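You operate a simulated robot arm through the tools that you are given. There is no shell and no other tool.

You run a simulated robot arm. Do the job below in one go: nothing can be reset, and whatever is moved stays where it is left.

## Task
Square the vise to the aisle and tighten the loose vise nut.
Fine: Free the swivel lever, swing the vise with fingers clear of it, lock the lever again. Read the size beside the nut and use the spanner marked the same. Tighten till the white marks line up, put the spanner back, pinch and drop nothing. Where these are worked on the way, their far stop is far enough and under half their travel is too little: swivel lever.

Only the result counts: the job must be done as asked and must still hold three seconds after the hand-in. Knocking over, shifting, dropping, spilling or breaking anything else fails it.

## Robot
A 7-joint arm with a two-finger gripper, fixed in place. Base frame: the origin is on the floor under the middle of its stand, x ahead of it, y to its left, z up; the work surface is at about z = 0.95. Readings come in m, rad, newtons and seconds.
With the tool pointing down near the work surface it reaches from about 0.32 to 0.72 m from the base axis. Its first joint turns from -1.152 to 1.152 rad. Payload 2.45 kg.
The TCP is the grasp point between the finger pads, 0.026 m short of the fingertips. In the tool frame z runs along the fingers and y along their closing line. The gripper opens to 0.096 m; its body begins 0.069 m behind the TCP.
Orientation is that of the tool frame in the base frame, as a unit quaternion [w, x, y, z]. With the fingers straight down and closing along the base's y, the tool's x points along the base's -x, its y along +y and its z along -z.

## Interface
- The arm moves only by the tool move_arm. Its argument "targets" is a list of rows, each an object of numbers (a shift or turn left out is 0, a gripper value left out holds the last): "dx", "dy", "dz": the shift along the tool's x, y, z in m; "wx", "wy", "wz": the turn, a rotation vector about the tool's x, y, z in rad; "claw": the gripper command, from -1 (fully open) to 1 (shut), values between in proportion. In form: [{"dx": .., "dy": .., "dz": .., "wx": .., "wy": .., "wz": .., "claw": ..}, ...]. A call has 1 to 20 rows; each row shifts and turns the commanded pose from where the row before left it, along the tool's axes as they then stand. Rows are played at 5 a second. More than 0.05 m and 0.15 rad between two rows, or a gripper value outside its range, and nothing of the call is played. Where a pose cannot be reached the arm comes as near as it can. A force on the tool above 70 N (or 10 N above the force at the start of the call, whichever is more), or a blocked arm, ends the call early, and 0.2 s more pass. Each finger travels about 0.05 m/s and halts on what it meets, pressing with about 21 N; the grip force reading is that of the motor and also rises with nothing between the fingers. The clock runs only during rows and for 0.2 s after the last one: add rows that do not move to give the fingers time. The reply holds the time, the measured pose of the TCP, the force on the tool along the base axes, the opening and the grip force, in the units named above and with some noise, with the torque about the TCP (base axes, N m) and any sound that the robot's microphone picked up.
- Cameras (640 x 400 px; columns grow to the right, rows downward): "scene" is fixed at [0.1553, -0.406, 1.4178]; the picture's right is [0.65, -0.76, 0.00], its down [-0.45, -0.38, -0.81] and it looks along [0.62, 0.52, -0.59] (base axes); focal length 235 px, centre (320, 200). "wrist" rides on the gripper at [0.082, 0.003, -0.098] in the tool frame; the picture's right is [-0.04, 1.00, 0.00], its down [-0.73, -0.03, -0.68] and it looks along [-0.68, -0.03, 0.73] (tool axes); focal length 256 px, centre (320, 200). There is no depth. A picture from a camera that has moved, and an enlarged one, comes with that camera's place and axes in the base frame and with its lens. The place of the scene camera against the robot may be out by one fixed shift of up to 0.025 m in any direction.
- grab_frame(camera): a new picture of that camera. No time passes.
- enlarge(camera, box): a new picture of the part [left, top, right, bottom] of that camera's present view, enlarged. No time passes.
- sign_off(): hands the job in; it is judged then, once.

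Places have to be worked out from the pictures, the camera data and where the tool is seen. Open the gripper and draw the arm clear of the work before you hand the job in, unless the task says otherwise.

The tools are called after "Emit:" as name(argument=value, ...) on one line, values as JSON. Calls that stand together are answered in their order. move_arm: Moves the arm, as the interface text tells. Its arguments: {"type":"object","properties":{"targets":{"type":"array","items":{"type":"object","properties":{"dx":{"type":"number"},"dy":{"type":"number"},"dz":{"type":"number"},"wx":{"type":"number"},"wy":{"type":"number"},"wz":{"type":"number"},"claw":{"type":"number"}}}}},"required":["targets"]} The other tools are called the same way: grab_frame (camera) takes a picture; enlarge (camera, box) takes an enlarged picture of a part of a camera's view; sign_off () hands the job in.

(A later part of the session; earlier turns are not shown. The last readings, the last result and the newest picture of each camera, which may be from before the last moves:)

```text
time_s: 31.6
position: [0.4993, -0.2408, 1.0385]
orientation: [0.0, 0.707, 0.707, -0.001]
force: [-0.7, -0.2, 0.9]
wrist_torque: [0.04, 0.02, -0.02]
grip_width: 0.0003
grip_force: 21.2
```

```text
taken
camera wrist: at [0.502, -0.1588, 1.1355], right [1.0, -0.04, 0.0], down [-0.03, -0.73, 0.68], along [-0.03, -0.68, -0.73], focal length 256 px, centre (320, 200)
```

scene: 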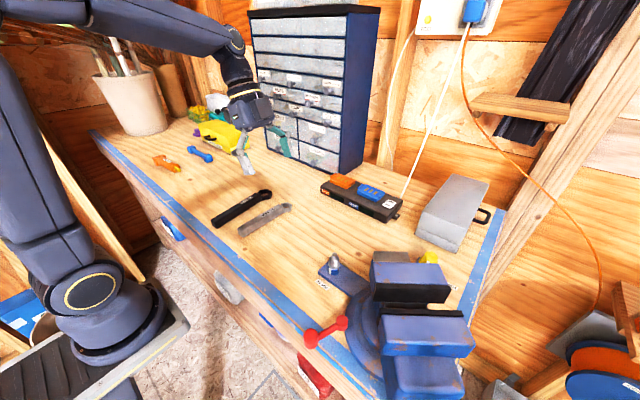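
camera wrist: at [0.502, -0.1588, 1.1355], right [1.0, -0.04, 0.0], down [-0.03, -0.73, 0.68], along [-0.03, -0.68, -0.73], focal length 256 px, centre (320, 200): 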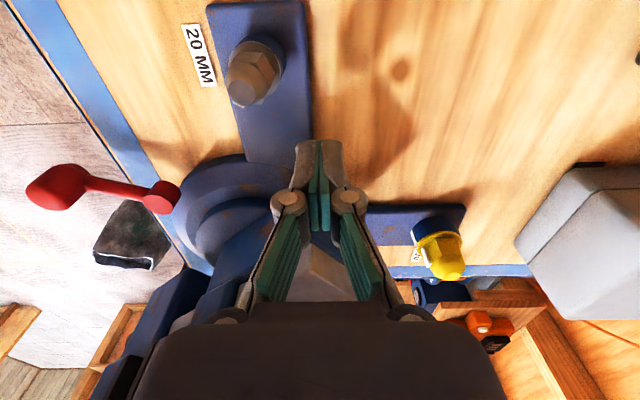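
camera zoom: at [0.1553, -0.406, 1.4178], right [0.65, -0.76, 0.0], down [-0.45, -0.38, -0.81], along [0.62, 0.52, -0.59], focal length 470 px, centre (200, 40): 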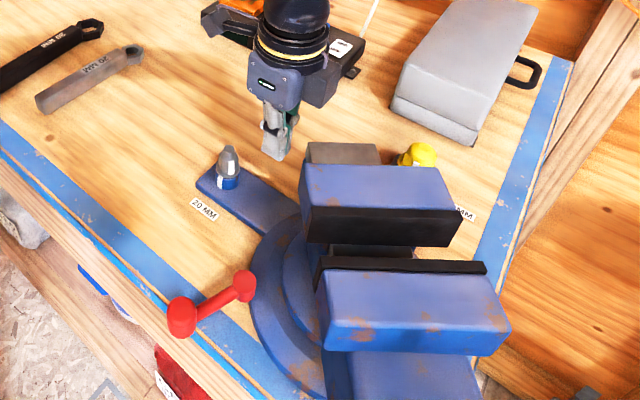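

Now I push slowly toward −y and watch the force and the vise.

Emit:
move_arm(targets=[{"dx": -0.01}, {"dx": -0.01}, {"dx": -0.006}, {"dx": -0.006}, {}])

Emit:
enlarge(camera="scene", box=[280, 180, 480, 380])

```text
time_s: 32.8
position: [0.5038, -0.2655, 1.037]
orientation: [-0.002, 0.705, 0.709, 0.003]
force: [16.4, 28.8, 4.5]
wrist_torque: [0.15, -0.09, -0.05]
grip_width: 0.0
grip_force: 20.7
```

```text
2.00 times, centred on (380, 280) of scene
camera zoom: at [0.1558, -0.4051, 1.418], right [0.65, -0.76, 0.0], down [-0.45, -0.38, -0.81], along [0.62, 0.52, -0.59], focal length 470 px, centre (200, 40)
```

zoom: 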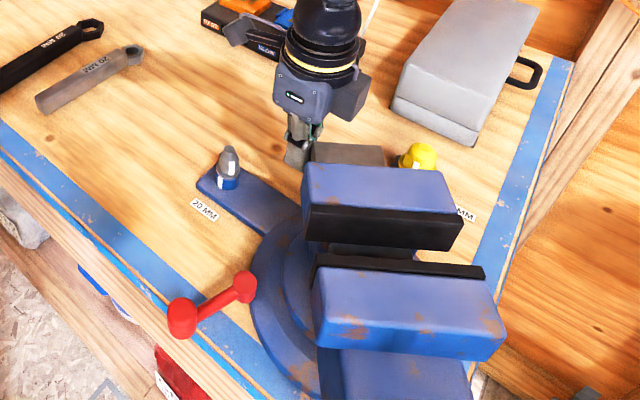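

Contact: ~33 N with the vise just beginning to turn. I wait a moment to see whether the force relaxes (drag) before going further.

Emit:
move_arm(targets=[{}, {}, {}])

Emit:
enlarge(camera="scene", box=[280, 180, 480, 380])

```text
time_s: 33.6
position: [0.5022, -0.267, 1.0352]
orientation: [-0.002, 0.706, 0.709, 0.003]
force: [14.7, 26.4, 1.7]
wrist_torque: [0.19, -0.14, 0.03]
grip_width: 0.0002
grip_force: 20.9
```

```text
2.00 times, centred on (380, 280) of scene
camera zoom: at [0.1557, -0.4052, 1.4179], right [0.65, -0.76, 0.0], down [-0.45, -0.38, -0.81], along [0.62, 0.52, -0.59], focal length 470 px, centre (200, 40)
```

zoom: 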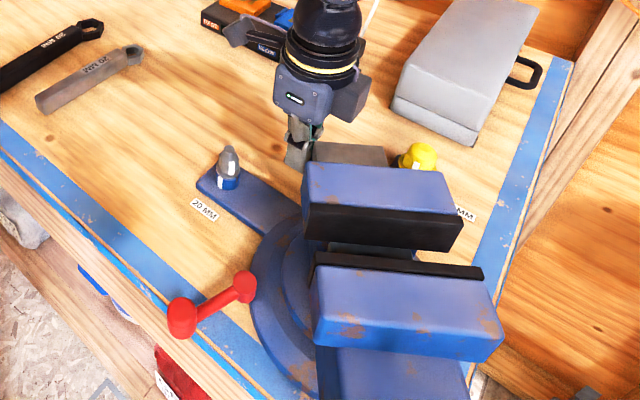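

The contact was on the back corner, so the force points almost at the pivot (little torque). I back off, shift to −x, and yaw the tool so its flat side faces the body's side face squarely.

Emit:
move_arm(targets=[{"dx": 0.015}, {"dx": 0.015}, {"dy": -0.0225, "dx": -0.005}, {"dy": -0.0225, "dx": -0.006}, {"wz": -0.133}, {"wz": -0.133}, {"wz": -0.133}, {"wz": -0.133}, {"wz": -0.133}, {}])

Emit:
grab_frame(camera="wrist")

Emit:
enlarge(camera="scene", box=[280, 180, 480, 380])

```text
time_s: 35.8
position: [0.4536, -0.2518, 1.0374]
orientation: [-0.002, 0.437, 0.899, 0.0]
force: [-0.2, 0.0, 0.0]
wrist_torque: [0.02, 0.04, 0.03]
grip_width: 0.0002
grip_force: 21.0
```

```text
taken
camera wrist: at [0.4061, -0.1867, 1.1348], right [0.81, 0.59, 0.0], down [0.43, -0.59, 0.68], along [0.4, -0.55, -0.73], focal length 256 px, centre (320, 200)
```

wrist: 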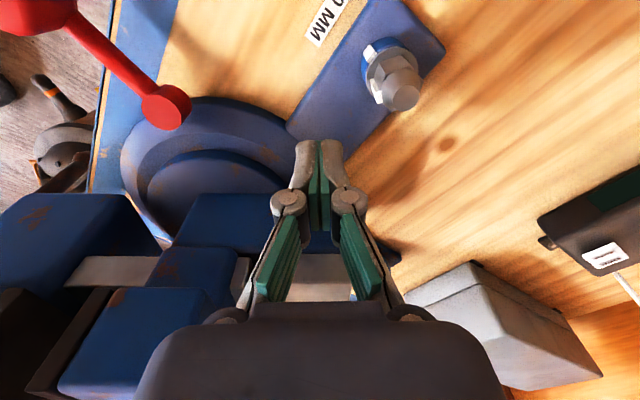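

```text
2.00 times, centred on (380, 280) of scene
camera zoom: at [0.1553, -0.406, 1.4178], right [0.65, -0.76, 0.0], down [-0.45, -0.38, -0.81], along [0.62, 0.52, -0.59], focal length 470 px, centre (200, 40)
```

zoom: 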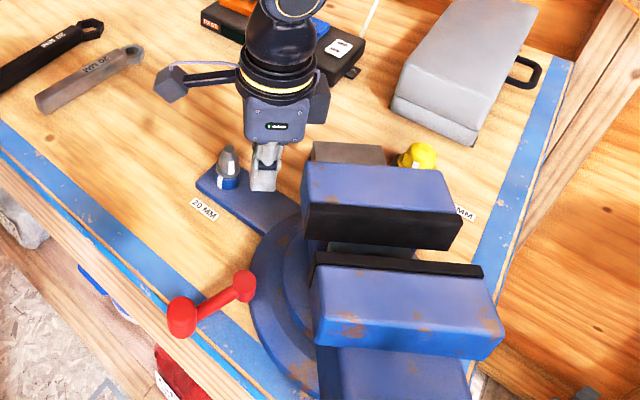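

Now the pusher faces the side flat. Push perpendicular to the face in small steps.

Emit:
move_arm(targets=[{"dx": -0.01}, {"dx": -0.01}, {"dx": -0.006}, {"dx": -0.005}, {}])

```text
time_s: 37.0
position: [0.4753, -0.2772, 1.0349]
orientation: [-0.002, 0.438, 0.899, -0.001]
force: [0.5, -0.4, -0.9]
wrist_torque: [0.02, -0.01, 0.01]
grip_width: 0.0
grip_force: 21.2
```

No contact yet; continue a little further.

Emit:
move_arm(targets=[{"dx": -0.005}, {"dx": -0.005}, {}])

Emit:
enlarge(camera="scene", box=[280, 180, 480, 380])

```text
time_s: 37.8
position: [0.4798, -0.2852, 1.0365]
orientation: [-0.001, 0.438, 0.899, -0.001]
force: [0.9, 4.3, -0.2]
wrist_torque: [0.09, -0.03, 0.01]
grip_width: 0.0001
grip_force: 20.6
```

```text
2.00 times, centred on (380, 280) of scene
camera zoom: at [0.1553, -0.4059, 1.4178], right [0.65, -0.76, 0.0], down [-0.45, -0.38, -0.81], along [0.62, 0.52, -0.59], focal length 470 px, centre (200, 40)
```

zoom: 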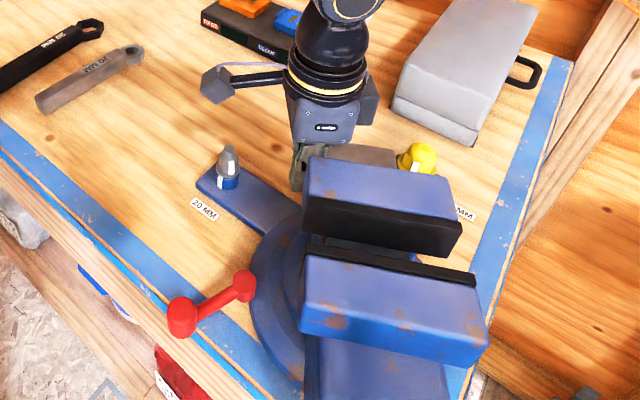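

The vise now swings easily (≈4 N). I follow it around in an arc, turning the tool with it.

Emit:
move_arm(targets=[{"dx": -0.005, "dy": 0.0024, "wz": 0.06}, {"dx": -0.005, "dy": 0.0024, "wz": 0.06}, {"dx": -0.005, "dy": 0.0024, "wz": 0.06}, {"dx": -0.005, "dy": 0.0024, "wz": 0.06}, {}])

Emit:
enlarge(camera="scene", box=[280, 180, 480, 380])

Emit:
grab_frame(camera="wrist")

```text
time_s: 39.0
position: [0.4992, -0.2964, 1.0354]
orientation: [0.0, 0.543, 0.84, 0.0]
force: [-0.6, 1.1, 0.6]
wrist_torque: [0.03, 0.02, -0.03]
grip_width: 0.0001
grip_force: 20.5
```

```text
2.00 times, centred on (380, 280) of scene
camera zoom: at [0.1553, -0.406, 1.4178], right [0.65, -0.76, 0.0], down [-0.45, -0.38, -0.81], along [0.62, 0.52, -0.59], focal length 470 px, centre (200, 40)
```

zoom: 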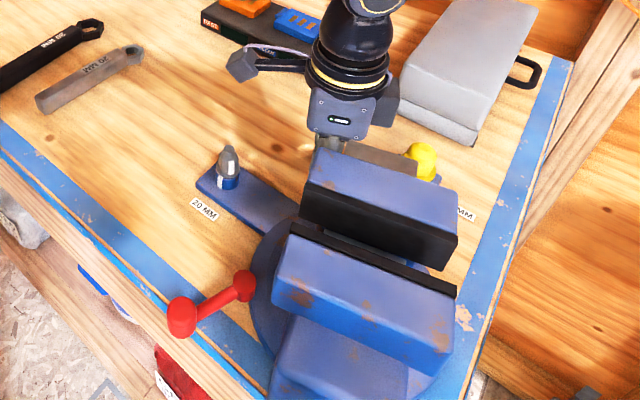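

```text
taken
camera wrist: at [0.4679, -0.2208, 1.1346], right [0.93, 0.37, 0.0], down [0.28, -0.68, 0.68], along [0.25, -0.63, -0.73], focal length 256 px, centre (320, 200)
```

wrist: 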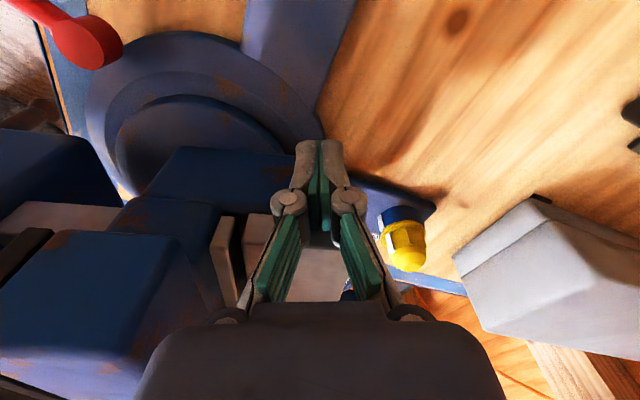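

Swinging well with almost no force; tool yaw is 66° (90° = square). Continue the arc.

Emit:
move_arm(targets=[{"dx": -0.0052, "dy": 0.0024, "wz": 0.06}, {"dx": -0.0052, "dy": 0.0024, "wz": 0.06}, {"dx": -0.0052, "dy": 0.0024, "wz": 0.06}, {"dx": -0.0052, "dy": 0.0024, "wz": 0.06}, {}])

Emit:
enlarge(camera="scene", box=[280, 180, 480, 380])

Emit:
grab_frame(camera="wrist")

```text
time_s: 40.2
position: [0.5137, -0.3119, 1.0369]
orientation: [-0.001, 0.64, 0.769, -0.001]
force: [0.7, 1.2, -0.1]
wrist_torque: [0.03, -0.02, -0.02]
grip_width: 0.0001
grip_force: 21.1
```

```text
2.00 times, centred on (380, 280) of scene
camera zoom: at [0.1553, -0.406, 1.4178], right [0.65, -0.76, 0.0], down [-0.45, -0.38, -0.81], along [0.62, 0.52, -0.59], focal length 470 px, centre (200, 40)
```

zoom: 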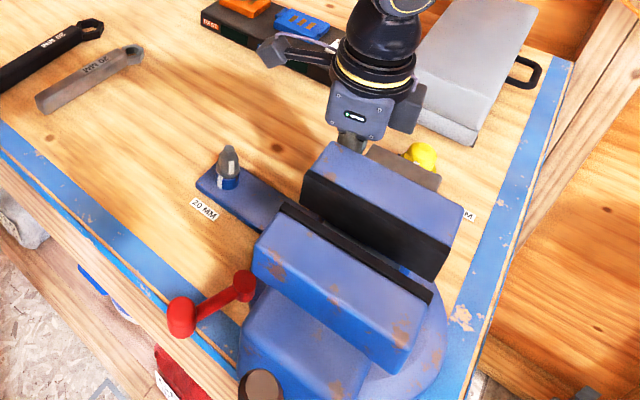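

```text
taken
camera wrist: at [0.5022, -0.2323, 1.1344], right [0.99, 0.14, 0.0], down [0.11, -0.73, 0.68], along [0.1, -0.67, -0.73], focal length 256 px, centre (320, 200)
```

wrist: 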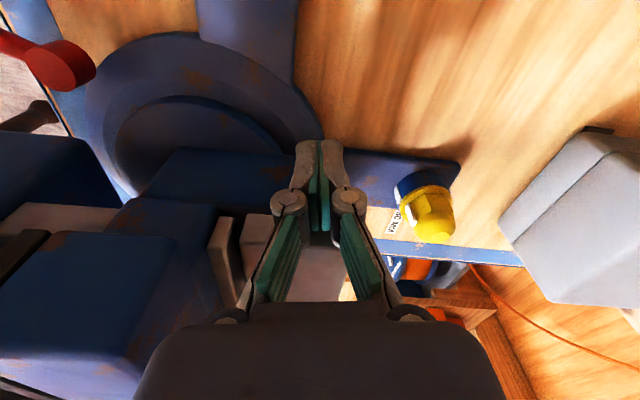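

About 6–10° left by two estimates. Two more arc steps, then check.

Emit:
move_arm(targets=[{"dx": -0.0052, "dy": 0.0024, "wz": 0.06}, {"dx": -0.0035, "dy": 0.0016, "wz": 0.04}, {}])

Emit:
enlarge(camera="scene", box=[280, 180, 480, 380])

Emit:
grab_frame(camera="wrist")

```text
time_s: 41.0
position: [0.5193, -0.3167, 1.0357]
orientation: [-0.007, 0.676, 0.737, 0.001]
force: [-13.1, 30.4, 2.6]
wrist_torque: [0.28, 0.17, -0.46]
grip_width: 0.0002
grip_force: 21.0
```

```text
2.00 times, centred on (380, 280) of scene
camera zoom: at [0.1549, -0.4051, 1.4181], right [0.65, -0.76, 0.0], down [-0.45, -0.38, -0.81], along [0.62, 0.52, -0.59], focal length 470 px, centre (200, 40)
```

zoom: 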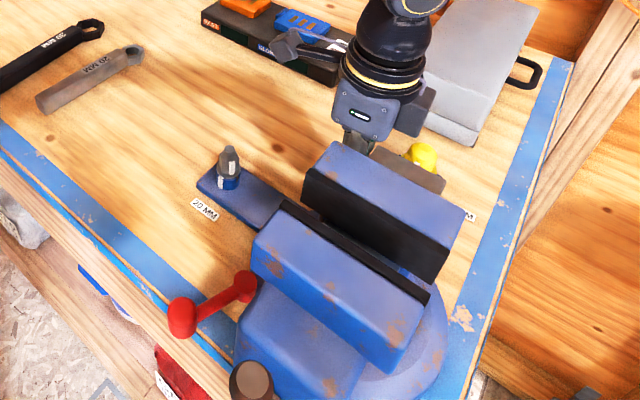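

```text
taken
camera wrist: at [0.5155, -0.2365, 1.1345], right [1.0, 0.04, -0.01], down [0.04, -0.74, 0.67], along [0.03, -0.67, -0.74], focal length 256 px, centre (320, 200)
```

wrist: 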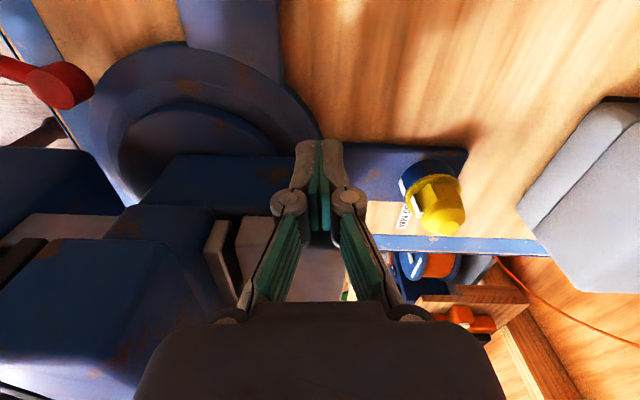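

Force jumped to ~33 N: either a stop or something touching. I back off, lift, and measure the vise angle from above.

Emit:
move_arm(targets=[{"dx": 0.01}, {"dx": 0.02}, {"dx": 0.02}, {"dz": -0.04}, {"dz": -0.045}, {"dz": -0.045}, {"dz": -0.045}, {}])

Emit:
grab_frame(camera="wrist")

Emit:
enlarge(camera="scene", box=[280, 200, 480, 400])

```text
time_s: 42.8
position: [0.517, -0.271, 1.2099]
orientation: [0.0, 0.676, 0.737, -0.001]
force: [0.4, 0.0, 0.2]
wrist_torque: [-0.02, 0.01, 0.0]
grip_width: 0.0
grip_force: 21.3
```

```text
taken
camera wrist: at [0.5128, -0.1897, 1.3085], right [1.0, 0.04, 0.0], down [0.03, -0.73, 0.68], along [0.03, -0.68, -0.73], focal length 256 px, centre (320, 200)
```

wrist: 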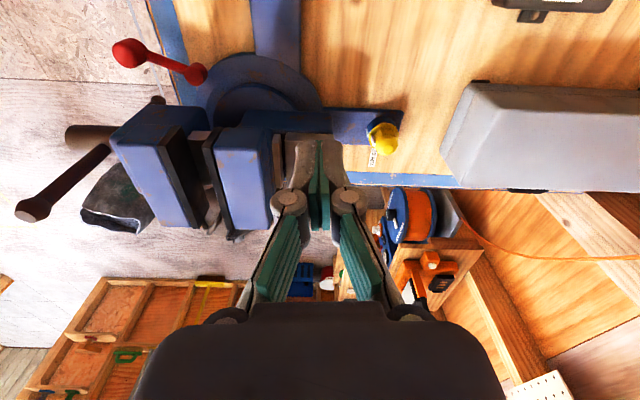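

```text
2.00 times, centred on (380, 300) of scene
camera zoom: at [0.1553, -0.406, 1.4178], right [0.65, -0.76, 0.0], down [-0.45, -0.38, -0.81], along [0.62, 0.52, -0.59], focal length 470 px, centre (200, 0)
```

zoom: 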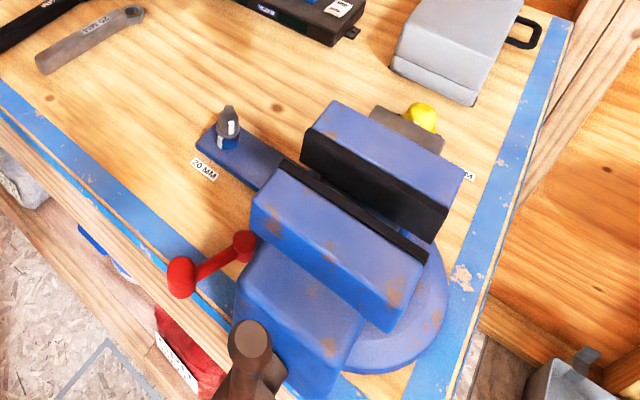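

I return to the overhead view (open fingers) to measure the vise angle.

Emit:
move_arm(targets=[{"wz": -0.135, "claw": -1.0}, {"wz": -0.135}, {"wz": -0.135}, {"wz": -0.135}, {"wz": -0.135}, {"wz": -0.135}, {"wz": -0.135}, {"wz": -0.135}, {"wz": -0.135}, {"wz": -0.135}, {"wz": -0.135}, {"dx": 0.029, "dy": -0.022, "dz": -0.007}, {"dx": 0.029, "dy": -0.022, "dz": -0.007}, {"dx": 0.029, "dy": -0.022, "dz": -0.007}, {"dx": 0.029, "dy": -0.022, "dz": -0.007}, {"wy": 0.1}, {"wy": 0.1}, {"wy": 0.1}, {"wy": 0.1}, {}])

Emit:
grab_frame(camera="wrist")

Emit:
enlarge(camera="wrist", box=[220, 40, 420, 260])

```text
time_s: 47.0
position: [0.3992, -0.3581, 1.2391]
orientation: [-0.2, 0.001, 0.98, -0.001]
force: [0.2, 1.1, -0.2]
wrist_torque: [0.02, 0.03, 0.0]
grip_width: 0.0961
grip_force: 0.0
```

```text
taken
camera wrist: at [0.3625, -0.3551, 1.3618], right [0.04, 1.0, -0.02], down [0.94, -0.03, 0.34], along [0.34, -0.03, -0.94], focal length 256 px, centre (320, 200)
```

wrist: 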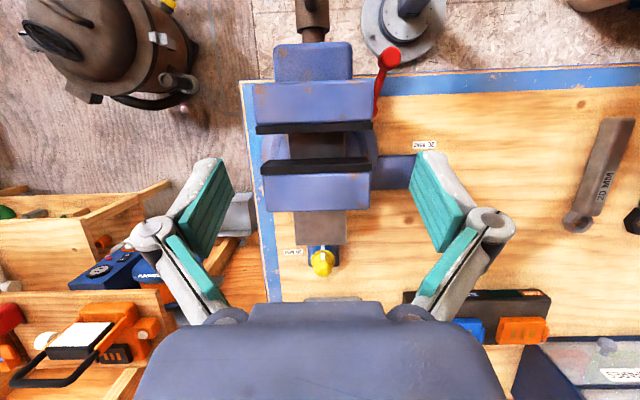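

```text
1.82 times, centred on (320, 150) of wrist
camera zoom: at [0.3625, -0.3551, 1.3618], right [0.04, 1.0, -0.02], down [0.94, -0.03, 0.34], along [0.34, -0.03, -0.94], focal length 465 px, centre (320, 291)
```

zoom: 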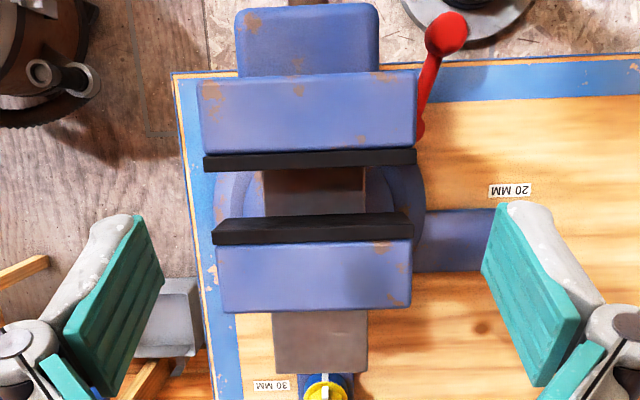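

The vise is square now: jaw edge and bench front edge are parallel within about 1° (it reached its stop). Next is re-locking the lever; I zoom on the lever and the vise front to check clearances.

Emit:
enlarge(camera="wrist", box=[260, 0, 420, 120])

Emit:
enlarge(camera="scene", box=[280, 270, 440, 400])

```text
3.33 times, centred on (340, 60) of wrist
camera zoom: at [0.3625, -0.3551, 1.3618], right [0.04, 1.0, -0.02], down [0.94, -0.03, 0.34], along [0.34, -0.03, -0.94], focal length 853 px, centre (253, 667)
```

zoom: 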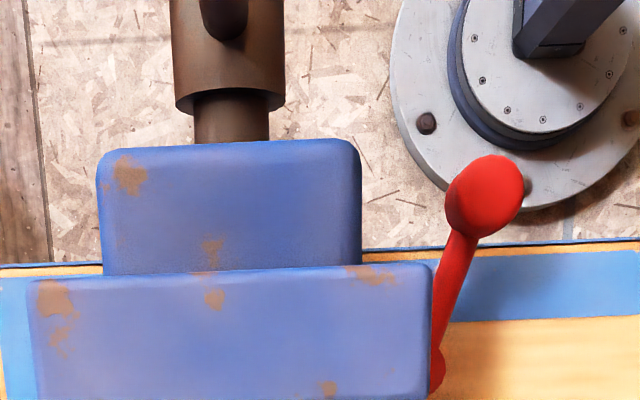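

```text
3.08 times, centred on (360, 335) of scene
camera zoom: at [0.1553, -0.406, 1.4178], right [0.65, -0.76, 0.0], down [-0.45, -0.38, -0.81], along [0.62, 0.52, -0.59], focal length 723 px, centre (197, -215)
```

zoom: 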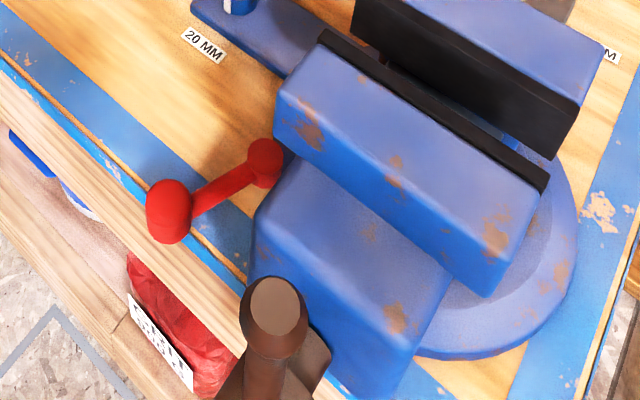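

Knob is at ≈(0.308,-0.271); the vise front corner is ≈(0.302,-0.327). I approach with fingers wide open, yaw 30°, so only the −y finger goes between knob and vise while the palm stays clear.

Emit:
move_arm(targets=[{"dy": 0.028, "wy": -0.1}, {"dy": 0.028, "wy": -0.1}, {"dy": 0.028, "wy": -0.1}, {"dy": 0.028, "wy": -0.1}, {"dx": 0.0385}, {"dx": 0.0385}, {"wz": 0.131}, {"wz": 0.131}, {"wz": 0.131}, {"wz": 0.131}, {"dz": 0.04}, {"dz": 0.04}, {}])

Emit:
grab_frame(camera="wrist")

```text
time_s: 49.8
position: [0.3225, -0.246, 1.1593]
orientation: [-0.001, 0.261, 0.965, 0.0]
force: [0.3, 0.0, 0.4]
wrist_torque: [-0.01, 0.02, -0.03]
grip_width: 0.0961
grip_force: 0.1
```

```text
taken
camera wrist: at [0.2534, -0.203, 1.258], right [0.54, 0.84, 0.0], down [0.62, -0.39, 0.68], along [0.57, -0.36, -0.74], focal length 256 px, centre (320, 200)
```

wrist: 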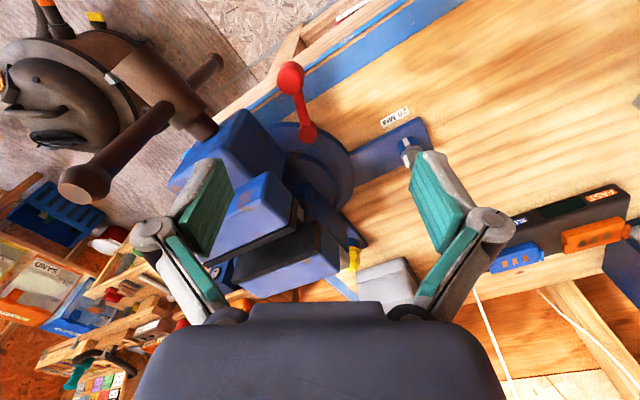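

Handle ball and vise front look clear of the left finger. Descend further to z≈1.04 and check.

Emit:
move_arm(targets=[{"dz": 0.04}, {"dz": 0.04}, {"dz": 0.03}, {}])

Emit:
grab_frame(camera="wrist")

Emit:
enlarge(camera="scene", box=[280, 230, 420, 380])

```text
time_s: 50.8
position: [0.3212, -0.2458, 1.0493]
orientation: [0.0, 0.26, 0.965, -0.001]
force: [-0.1, 0.4, -0.2]
wrist_torque: [0.04, 0.05, -0.02]
grip_width: 0.0958
grip_force: 0.0
```

```text
taken
camera wrist: at [0.2528, -0.2028, 1.1479], right [0.54, 0.84, 0.0], down [0.62, -0.39, 0.68], along [0.57, -0.36, -0.74], focal length 256 px, centre (320, 200)
```

wrist: 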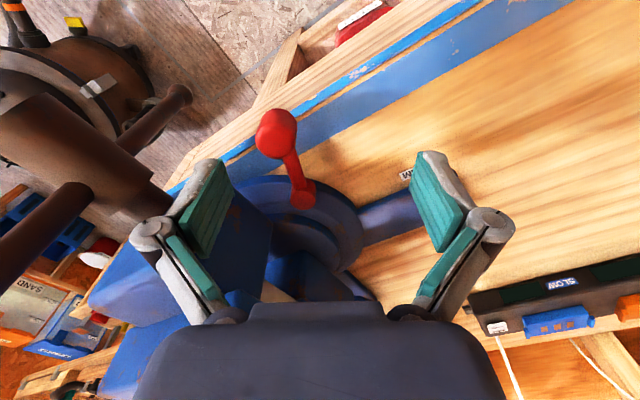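

```text
2.67 times, centred on (350, 305) of scene
camera zoom: at [0.1553, -0.406, 1.4178], right [0.65, -0.76, 0.0], down [-0.45, -0.38, -0.81], along [0.62, 0.52, -0.59], focal length 626 px, centre (240, -80)
```

zoom: 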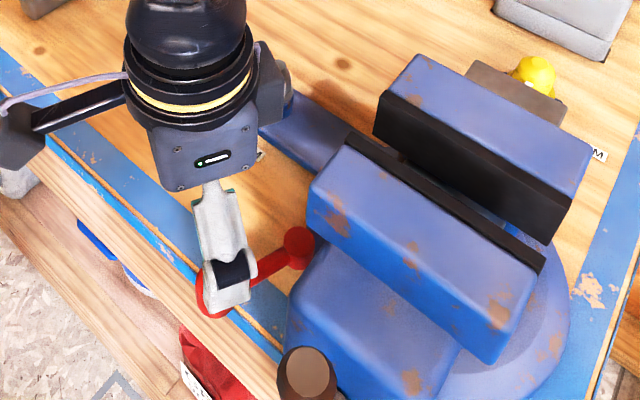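

The −y finger is on the vise side of the knob with clearance. Lower to z≈1.007.

Emit:
move_arm(targets=[{"dz": 0.02}, {"dz": 0.02}, {"dz": 0.002}, {}])

Emit:
grab_frame(camera="wrist")

Emit:
enlarge(camera="scene", box=[280, 230, 420, 380])

```text
time_s: 51.8
position: [0.3223, -0.2468, 1.0068]
orientation: [-0.001, 0.261, 0.965, -0.001]
force: [-0.1, 0.5, 0.2]
wrist_torque: [0.01, -0.01, 0.03]
grip_width: 0.0958
grip_force: 0.0
```

```text
taken
camera wrist: at [0.2535, -0.2031, 1.1058], right [0.54, 0.84, 0.0], down [0.62, -0.39, 0.68], along [0.57, -0.36, -0.74], focal length 256 px, centre (320, 200)
```

wrist: 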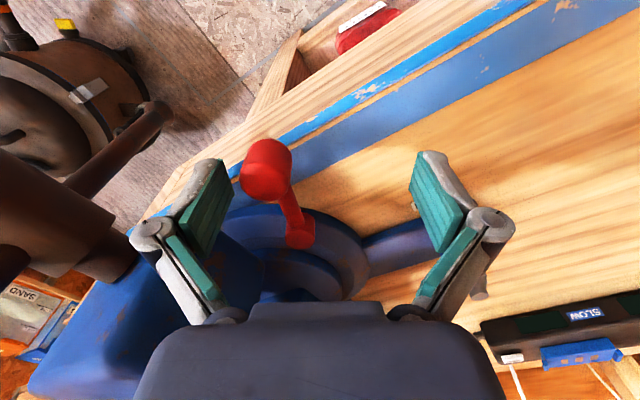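

```text
2.67 times, centred on (350, 305) of scene
camera zoom: at [0.1553, -0.406, 1.4178], right [0.65, -0.76, 0.0], down [-0.45, -0.38, -0.81], along [0.62, 0.52, -0.59], focal length 626 px, centre (240, -80)
```

zoom: 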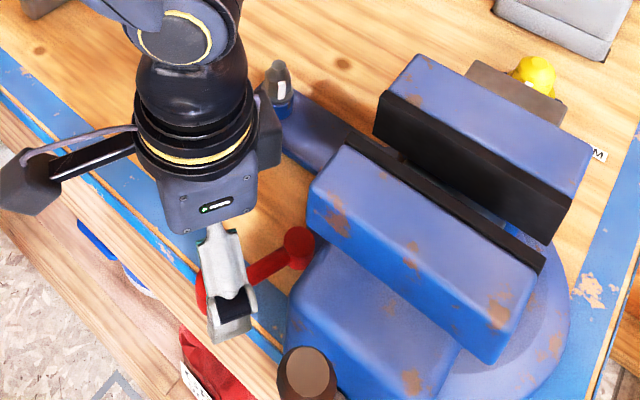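

In place with no force. Push the lever back (clockwise) along its arc.

Emit:
move_arm(targets=[{"dy": 0.008}, {"dx": -0.0036, "dy": 0.0073, "wz": 0.12}, {"dx": -0.0036, "dy": 0.0073, "wz": 0.12}, {"dx": -0.0036, "dy": 0.0073, "wz": 0.12}, {"dx": -0.0036, "dy": 0.0073, "wz": 0.12}, {}])

Emit:
grab_frame(camera="wrist")

Emit:
enlarge(camera="scene", box=[280, 230, 420, 380])

```text
time_s: 53.2
position: [0.3564, -0.2267, 1.0075]
orientation: [-0.001, 0.483, 0.876, 0.0]
force: [-0.5, -0.1, 0.0]
wrist_torque: [-0.02, 0.02, 0.01]
grip_width: 0.0961
grip_force: 0.0
```

```text
taken
camera wrist: at [0.3155, -0.1566, 1.1062], right [0.87, 0.5, 0.0], down [0.37, -0.64, 0.68], along [0.34, -0.59, -0.74], focal length 256 px, centre (320, 200)
```

wrist: 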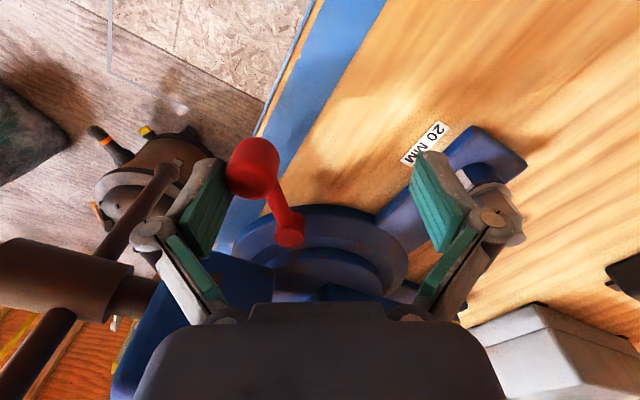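

```text
2.67 times, centred on (350, 305) of scene
camera zoom: at [0.1553, -0.406, 1.4178], right [0.65, -0.76, 0.0], down [-0.45, -0.38, -0.81], along [0.62, 0.52, -0.59], focal length 626 px, centre (240, -80)
```

zoom: 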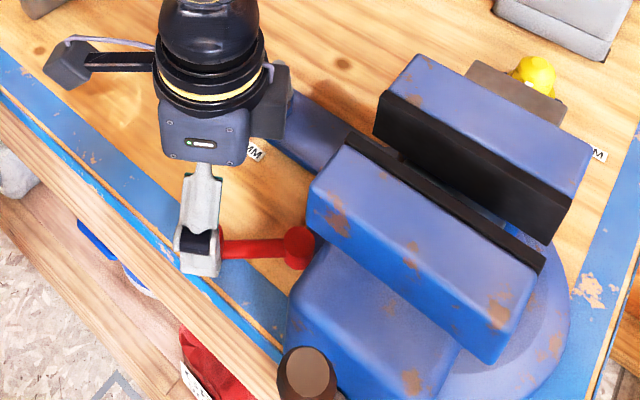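

The lever follows freely (about 37° left). I narrow the gripper to 0.048 while shifting so the +y finger keeps away from the nut.

Emit:
move_arm(targets=[{"dy": -0.009, "claw": 0.0}, {"dy": -0.009}, {"dy": -0.007}, {}, {}])

Emit:
grab_frame(camera="wrist")

```text
time_s: 54.4
position: [0.3363, -0.2395, 1.0081]
orientation: [-0.001, 0.483, 0.876, 0.0]
force: [0.4, 0.4, -0.2]
wrist_torque: [-0.04, -0.02, 0.01]
grip_width: 0.0481
grip_force: 0.1
```

```text
taken
camera wrist: at [0.2942, -0.1702, 1.106], right [0.87, 0.5, 0.0], down [0.37, -0.64, 0.68], along [0.34, -0.59, -0.73], focal length 256 px, centre (320, 200)
```

wrist: 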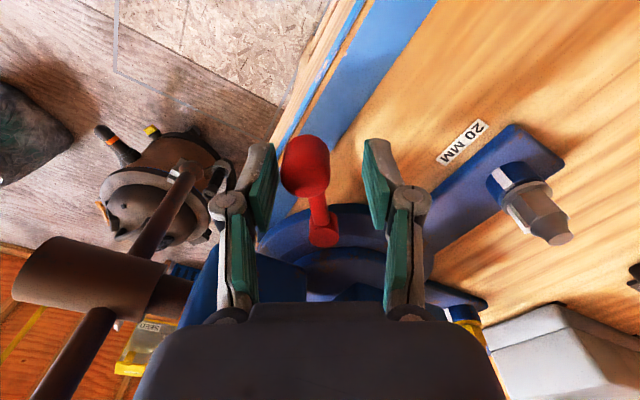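

Knob is caged again. Continue turning the lever toward its locked position.

Emit:
move_arm(targets=[{"dy": 0.005}, {"dx": -0.0016, "dy": 0.0074, "wz": 0.12}, {"dx": -0.0016, "dy": 0.0074, "wz": 0.12}, {"dx": -0.0016, "dy": 0.0074, "wz": 0.12}, {}])

Emit:
grab_frame(camera="wrist")

```text
time_s: 55.6
position: [0.3607, -0.2319, 1.0064]
orientation: [0.0, 0.632, 0.775, 0.0]
force: [-1.0, -0.5, 0.4]
wrist_torque: [-0.01, -0.03, -0.02]
grip_width: 0.0483
grip_force: 0.4
```

```text
taken
camera wrist: at [0.348, -0.1524, 1.1058], right [0.99, 0.16, 0.0], down [0.12, -0.72, 0.68], along [0.11, -0.67, -0.73], focal length 256 px, centre (320, 200)
```

wrist: 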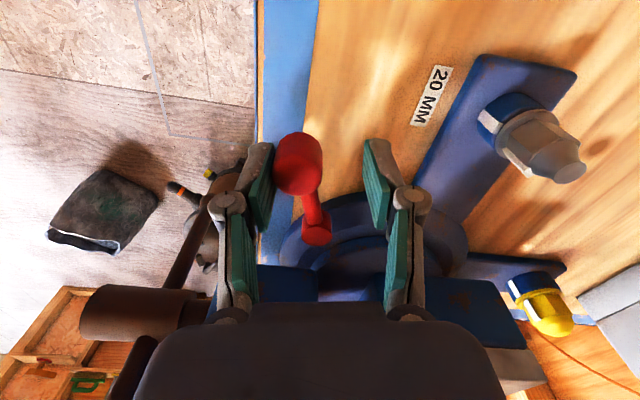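

Emit:
move_arm(targets=[{"dx": -0.0014, "dy": 0.0064, "wz": 0.1}, {"dx": -0.0014, "dy": 0.0064, "wz": 0.1}, {"dy": 0.004}, {}])

Emit:
grab_frame(camera="wrist")

```text
time_s: 56.6
position: [0.3767, -0.2336, 1.0082]
orientation: [0.0, 0.706, 0.708, -0.001]
force: [-0.2, 1.4, 0.5]
wrist_torque: [0.0, 0.04, 0.02]
grip_width: 0.0483
grip_force: 0.2
```

```text
taken
camera wrist: at [0.3806, -0.1521, 1.1058], right [1.0, -0.04, 0.0], down [-0.03, -0.73, 0.68], along [-0.03, -0.68, -0.73], focal length 256 px, centre (320, 200)
```

wrist: 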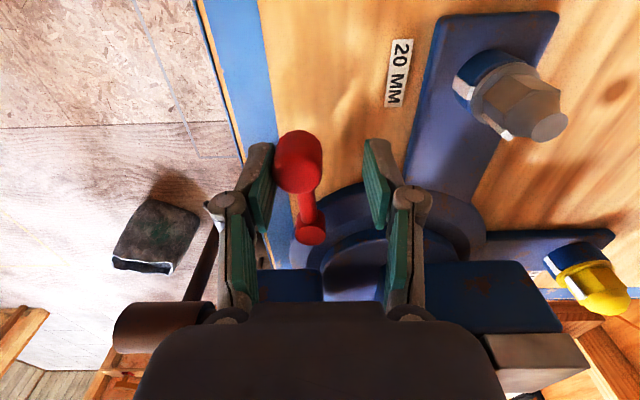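

Almost back at the original position. Press on until the stop is felt.

Emit:
move_arm(targets=[{"dy": 0.004}, {"dy": 0.003}, {}])

Emit:
grab_frame(camera="wrist")

```text
time_s: 57.4
position: [0.3838, -0.2333, 1.0073]
orientation: [-0.001, 0.706, 0.709, -0.001]
force: [-10.1, -1.3, -2.1]
wrist_torque: [-0.03, 0.13, 0.08]
grip_width: 0.0545
grip_force: 5.3
```

```text
taken
camera wrist: at [0.3867, -0.1522, 1.1055], right [1.0, -0.04, 0.0], down [-0.02, -0.73, 0.68], along [-0.03, -0.68, -0.73], focal length 256 px, centre (320, 200)
```

wrist: 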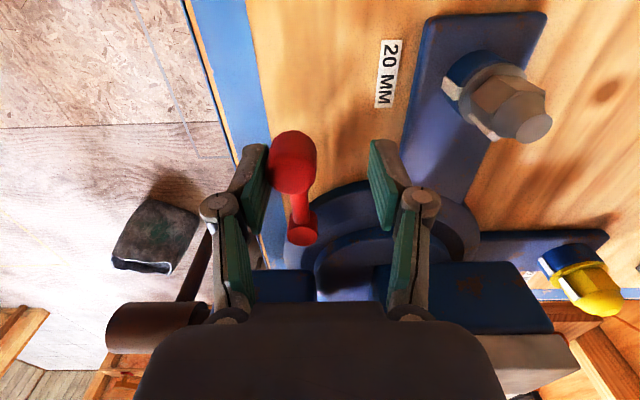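

The lock stop is reached (10 N). Back off, lift clear, and look at lever and nut.

Emit:
move_arm(targets=[{"dy": -0.007}, {"dy": -0.006}, {"dz": -0.03}, {"dz": -0.045}, {"dz": -0.045}, {"dz": -0.045}, {"dz": -0.04}, {}])

Emit:
grab_frame(camera="wrist")

Emit:
enlarge(camera="wrist", box=[280, 0, 440, 120])

Emit:
grab_frame(camera="scene")

```text
time_s: 59.2
position: [0.3713, -0.2327, 1.2126]
orientation: [0.0, 0.706, 0.708, -0.001]
force: [0.2, -0.3, 1.7]
wrist_torque: [-0.02, 0.0, -0.02]
grip_width: 0.0479
grip_force: 0.0
```

```text
taken
camera wrist: at [0.375, -0.1512, 1.3117], right [1.0, -0.04, 0.0], down [-0.03, -0.73, 0.68], along [-0.03, -0.68, -0.73], focal length 256 px, centre (320, 200)
```

wrist: 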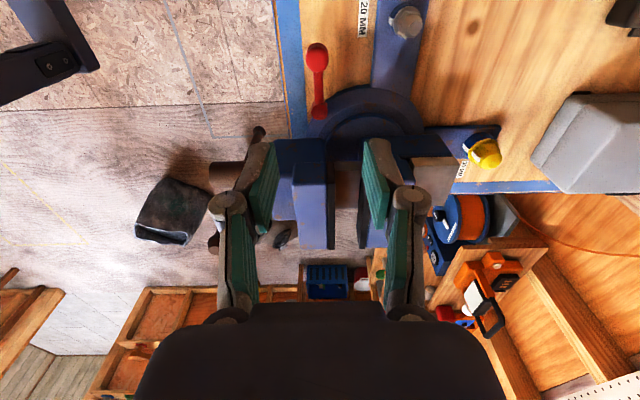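

```text
3.33 times, centred on (360, 60) of wrist
camera zoom: at [0.375, -0.1512, 1.3117], right [1.0, -0.04, 0.0], down [-0.03, -0.73, 0.68], along [-0.03, -0.68, -0.73], focal length 853 px, centre (187, 667)
```

zoom: 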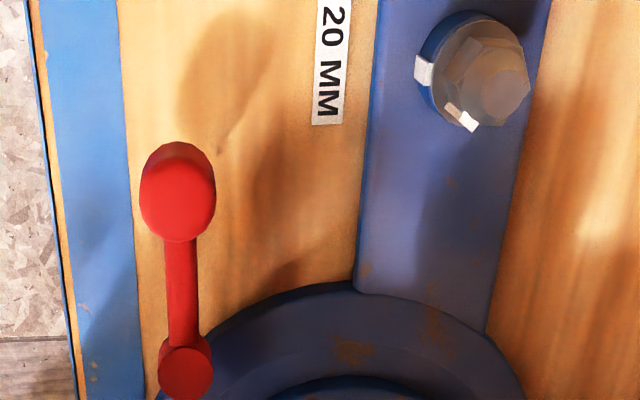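

```text
taken
```

scene: 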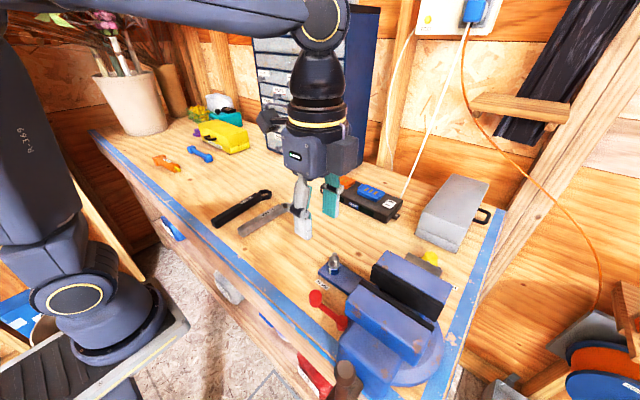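

Lever is locked and the vise is square. Now I look straight down on the nut to measure the two white marks' angles.

Emit:
move_arm(targets=[{"dy": 0.031, "dx": 0.011, "claw": -1.0}, {"dy": 0.031, "dx": 0.011}, {"dy": 0.031, "dx": 0.01, "dz": 0.01}, {"dz": 0.03}, {"wy": 0.14}, {"wy": 0.14}, {"wy": 0.14}, {"wy": 0.14}, {"wy": 0.14}, {}])

Emit:
grab_frame(camera="wrist")

Emit:
enlarge(camera="wrist", box=[270, 150, 370, 250])

```text
time_s: 61.4
position: [0.4652, -0.2006, 1.1712]
orientation: [-0.244, 0.663, 0.665, 0.242]
force: [-0.2, -0.3, 1.1]
wrist_torque: [0.02, -0.02, 0.0]
grip_width: 0.0961
grip_force: 0.1
```

```text
taken
camera wrist: at [0.4684, -0.2024, 1.3], right [1.0, -0.03, -0.03], down [-0.03, -1.0, 0.04], along [-0.03, -0.04, -1.0], focal length 256 px, centre (320, 200)
```

wrist: 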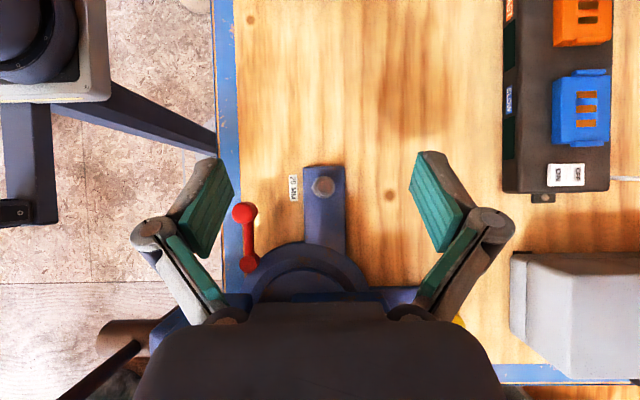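

```text
4.00 times, centred on (320, 200) of wrist
camera zoom: at [0.4684, -0.2024, 1.3], right [1.0, -0.03, -0.03], down [-0.03, -1.0, 0.04], along [-0.03, -0.04, -1.0], focal length 1024 px, centre (320, 200)
```

zoom: 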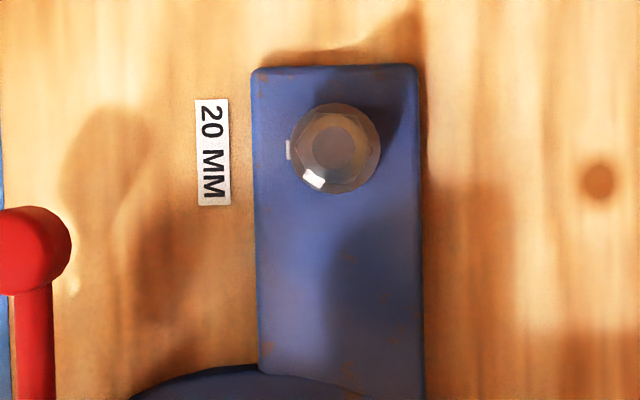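

Emit:
enlarge(camera="wrist", box=[308, 170, 338, 202])

```text
12.50 times, centred on (323, 186) of wrist
camera zoom: at [0.4684, -0.2024, 1.3], right [1.0, -0.03, -0.03], down [-0.03, -1.0, 0.04], along [-0.03, -0.04, -1.0], focal length 3200 px, centre (282, 375)
```

zoom: 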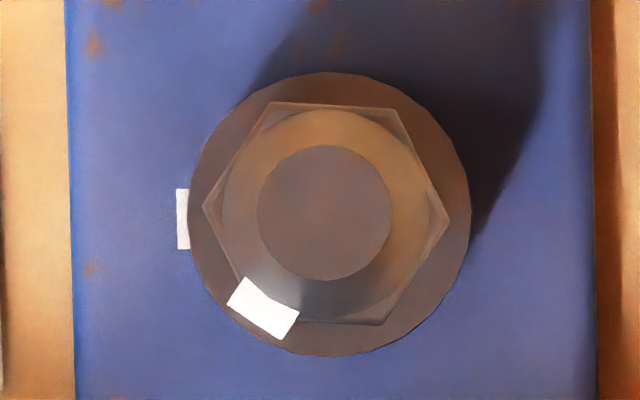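

The nut's hex corners sit at ≈ −4°+60°k in base angles, its white mark at ≈235°, the collar mark at ≈180°: it needs ≈55° clockwise. Now the same straight-down look at the 20 MM spanner.

Emit:
move_arm(targets=[{"dx": 0.0344, "dy": 0.005, "dz": 0.029}, {"dx": 0.0344, "dy": 0.005, "dz": 0.029}, {"dx": 0.0344, "dy": 0.005, "dz": 0.029}, {"dx": 0.0344, "dy": 0.005, "dz": 0.029}, {"dx": 0.0344, "dy": 0.005, "dz": 0.029}, {"dx": 0.0344, "dy": 0.005, "dz": 0.029}, {}])

Emit:
grab_frame(camera="wrist")

Emit:
enlarge(camera="wrist", box=[230, 130, 410, 260])

```text
time_s: 63.0
position: [0.4951, 0.0703, 1.171]
orientation: [-0.244, 0.663, 0.665, 0.241]
force: [1.1, -0.4, -0.4]
wrist_torque: [-0.01, 0.01, -0.02]
grip_width: 0.0962
grip_force: 0.0
```

```text
taken
camera wrist: at [0.4979, 0.0689, 1.2997], right [1.0, -0.03, -0.03], down [-0.03, -1.0, 0.05], along [-0.03, -0.05, -1.0], focal length 256 px, centre (320, 200)
```

wrist: 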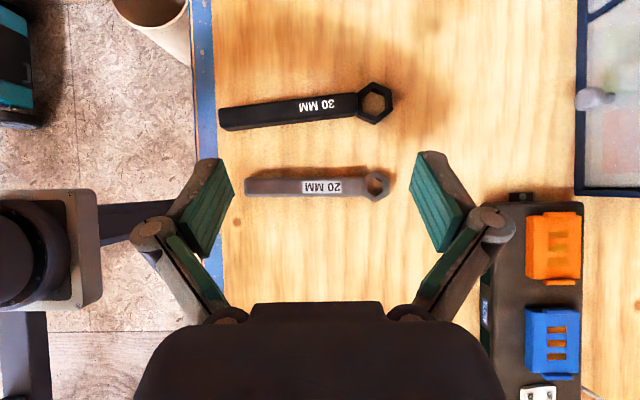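

```text
3.08 times, centred on (320, 195) of wrist
camera zoom: at [0.4979, 0.0689, 1.2997], right [1.0, -0.03, -0.03], down [-0.03, -1.0, 0.05], along [-0.03, -0.05, -1.0], focal length 788 px, centre (320, 215)
```

zoom: 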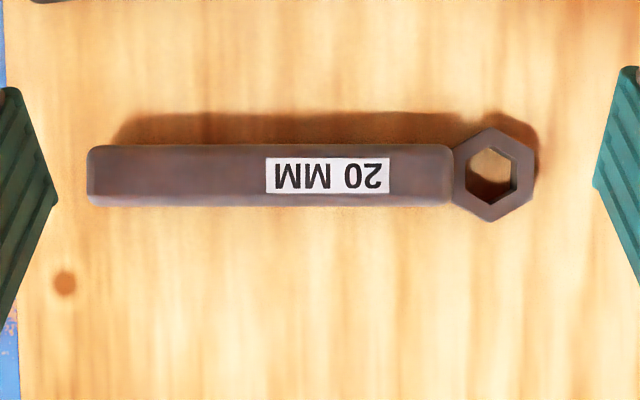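

Emit:
enlarge(camera="wrist", box=[355, 165, 400, 205])

Emit:
enlarge(camera="wrist", box=[235, 160, 315, 215])

Emit:
enlarge(camera="scene", box=[200, 180, 310, 250])

```text
10.00 times, centred on (378, 185) of wrist
camera zoom: at [0.4979, 0.0689, 1.2997], right [1.0, -0.03, -0.03], down [-0.03, -1.0, 0.05], along [-0.03, -0.05, -1.0], focal length 2560 px, centre (-255, 350)
```

zoom: 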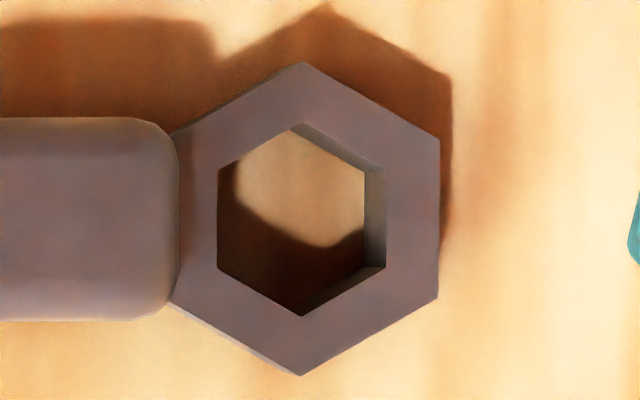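

```text
7.27 times, centred on (275, 188) of wrist
camera zoom: at [0.4979, 0.0689, 1.2997], right [1.0, -0.03, -0.03], down [-0.03, -1.0, 0.05], along [-0.03, -0.05, -1.0], focal length 1862 px, centre (647, 291)
```

zoom: 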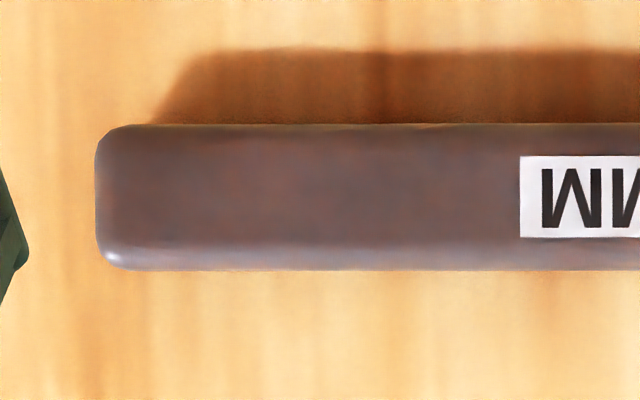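

```text
5.71 times, centred on (255, 215) of scene
camera zoom: at [0.1553, -0.406, 1.4178], right [0.65, -0.76, 0.0], down [-0.45, -0.38, -0.81], along [0.62, 0.52, -0.59], focal length 1342 px, centre (691, 114)
```

zoom: 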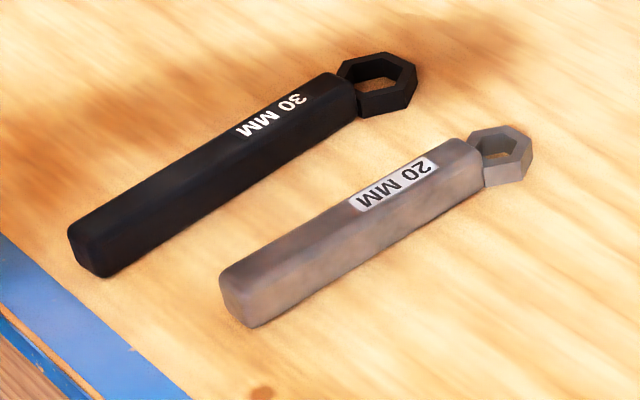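

Spanner hole is ~22 mm across flats (nut 20 mm), ring centre ≈(0.5604,0.0676), handle pointing 178.5° and wide 26 mm. I level the tool, turn to align with the handle, and go above the grasp point (0.455,0.070).

Emit:
move_arm(targets=[{"wy": -0.14, "claw": -0.3}, {"wy": -0.14}, {"wy": -0.14}, {"wy": -0.14}, {"wy": -0.141}, {"wz": -0.1405}, {"wz": -0.1405}, {"wz": -0.1405}, {"wz": -0.1405}, {"wz": -0.1405}, {"wz": -0.1405}, {"wz": -0.1405}, {"wz": -0.1405}, {"wz": -0.1405}, {"wz": -0.1405}, {"wz": -0.1405}, {"dx": 0.04}, {"dz": 0.03}, {}])

Emit:
grab_frame(camera="wrist")

```text
time_s: 67.0
position: [0.4538, 0.0705, 1.1416]
orientation: [-0.001, 0.011, 1.0, -0.001]
force: [-0.5, 0.3, -0.8]
wrist_torque: [0.03, 0.0, -0.03]
grip_width: 0.0627
grip_force: 0.1
```

```text
taken
camera wrist: at [0.3725, 0.0756, 1.2403], right [0.06, 1.0, 0.0], down [0.73, -0.04, 0.68], along [0.68, -0.04, -0.74], focal length 256 px, centre (320, 200)
```

wrist: 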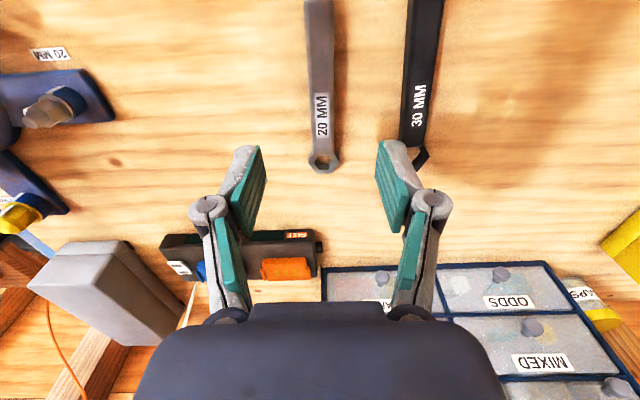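

The handle is centred between the fingers and the 30 MM spanner stays clear. Descend towards grasp height.

Emit:
move_arm(targets=[{"dz": 0.04}, {"dz": 0.04}, {"dz": 0.04}, {}])

Emit:
grab_frame(camera="wrist")

Emit:
enlarge(camera="scene", box=[190, 150, 320, 250])

```text
time_s: 68.0
position: [0.4539, 0.0701, 1.0225]
orientation: [0.0, 0.012, 1.0, -0.001]
force: [-0.5, 0.0, -0.4]
wrist_torque: [0.01, 0.0, -0.03]
grip_width: 0.0625
grip_force: 0.1
```

```text
taken
camera wrist: at [0.372, 0.0755, 1.1208], right [0.06, 1.0, 0.0], down [0.73, -0.04, 0.68], along [0.68, -0.04, -0.74], focal length 256 px, centre (320, 200)
```

wrist: 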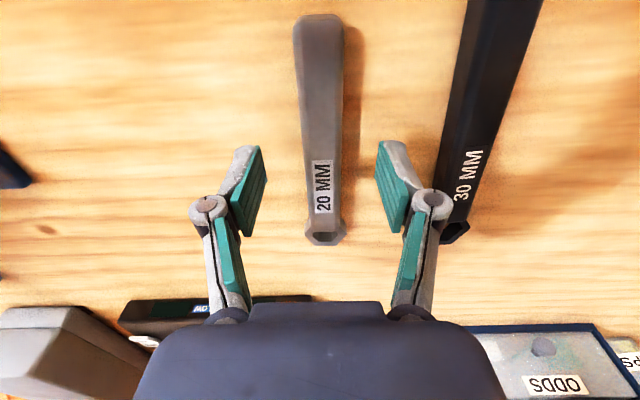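

```text
4.00 times, centred on (255, 200) of scene
camera zoom: at [0.1553, -0.406, 1.4178], right [0.65, -0.76, 0.0], down [-0.45, -0.38, -0.81], along [0.62, 0.52, -0.59], focal length 939 px, centre (580, 200)
```

zoom: 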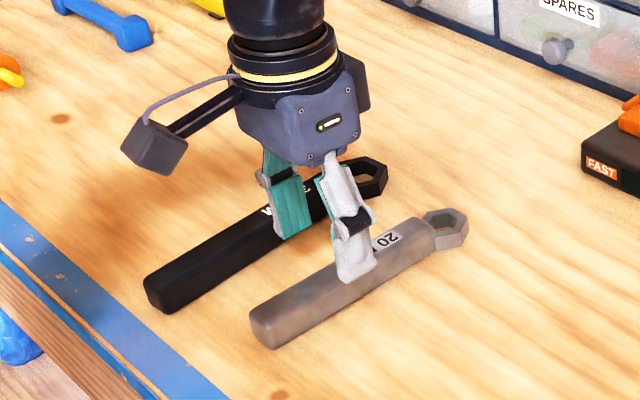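

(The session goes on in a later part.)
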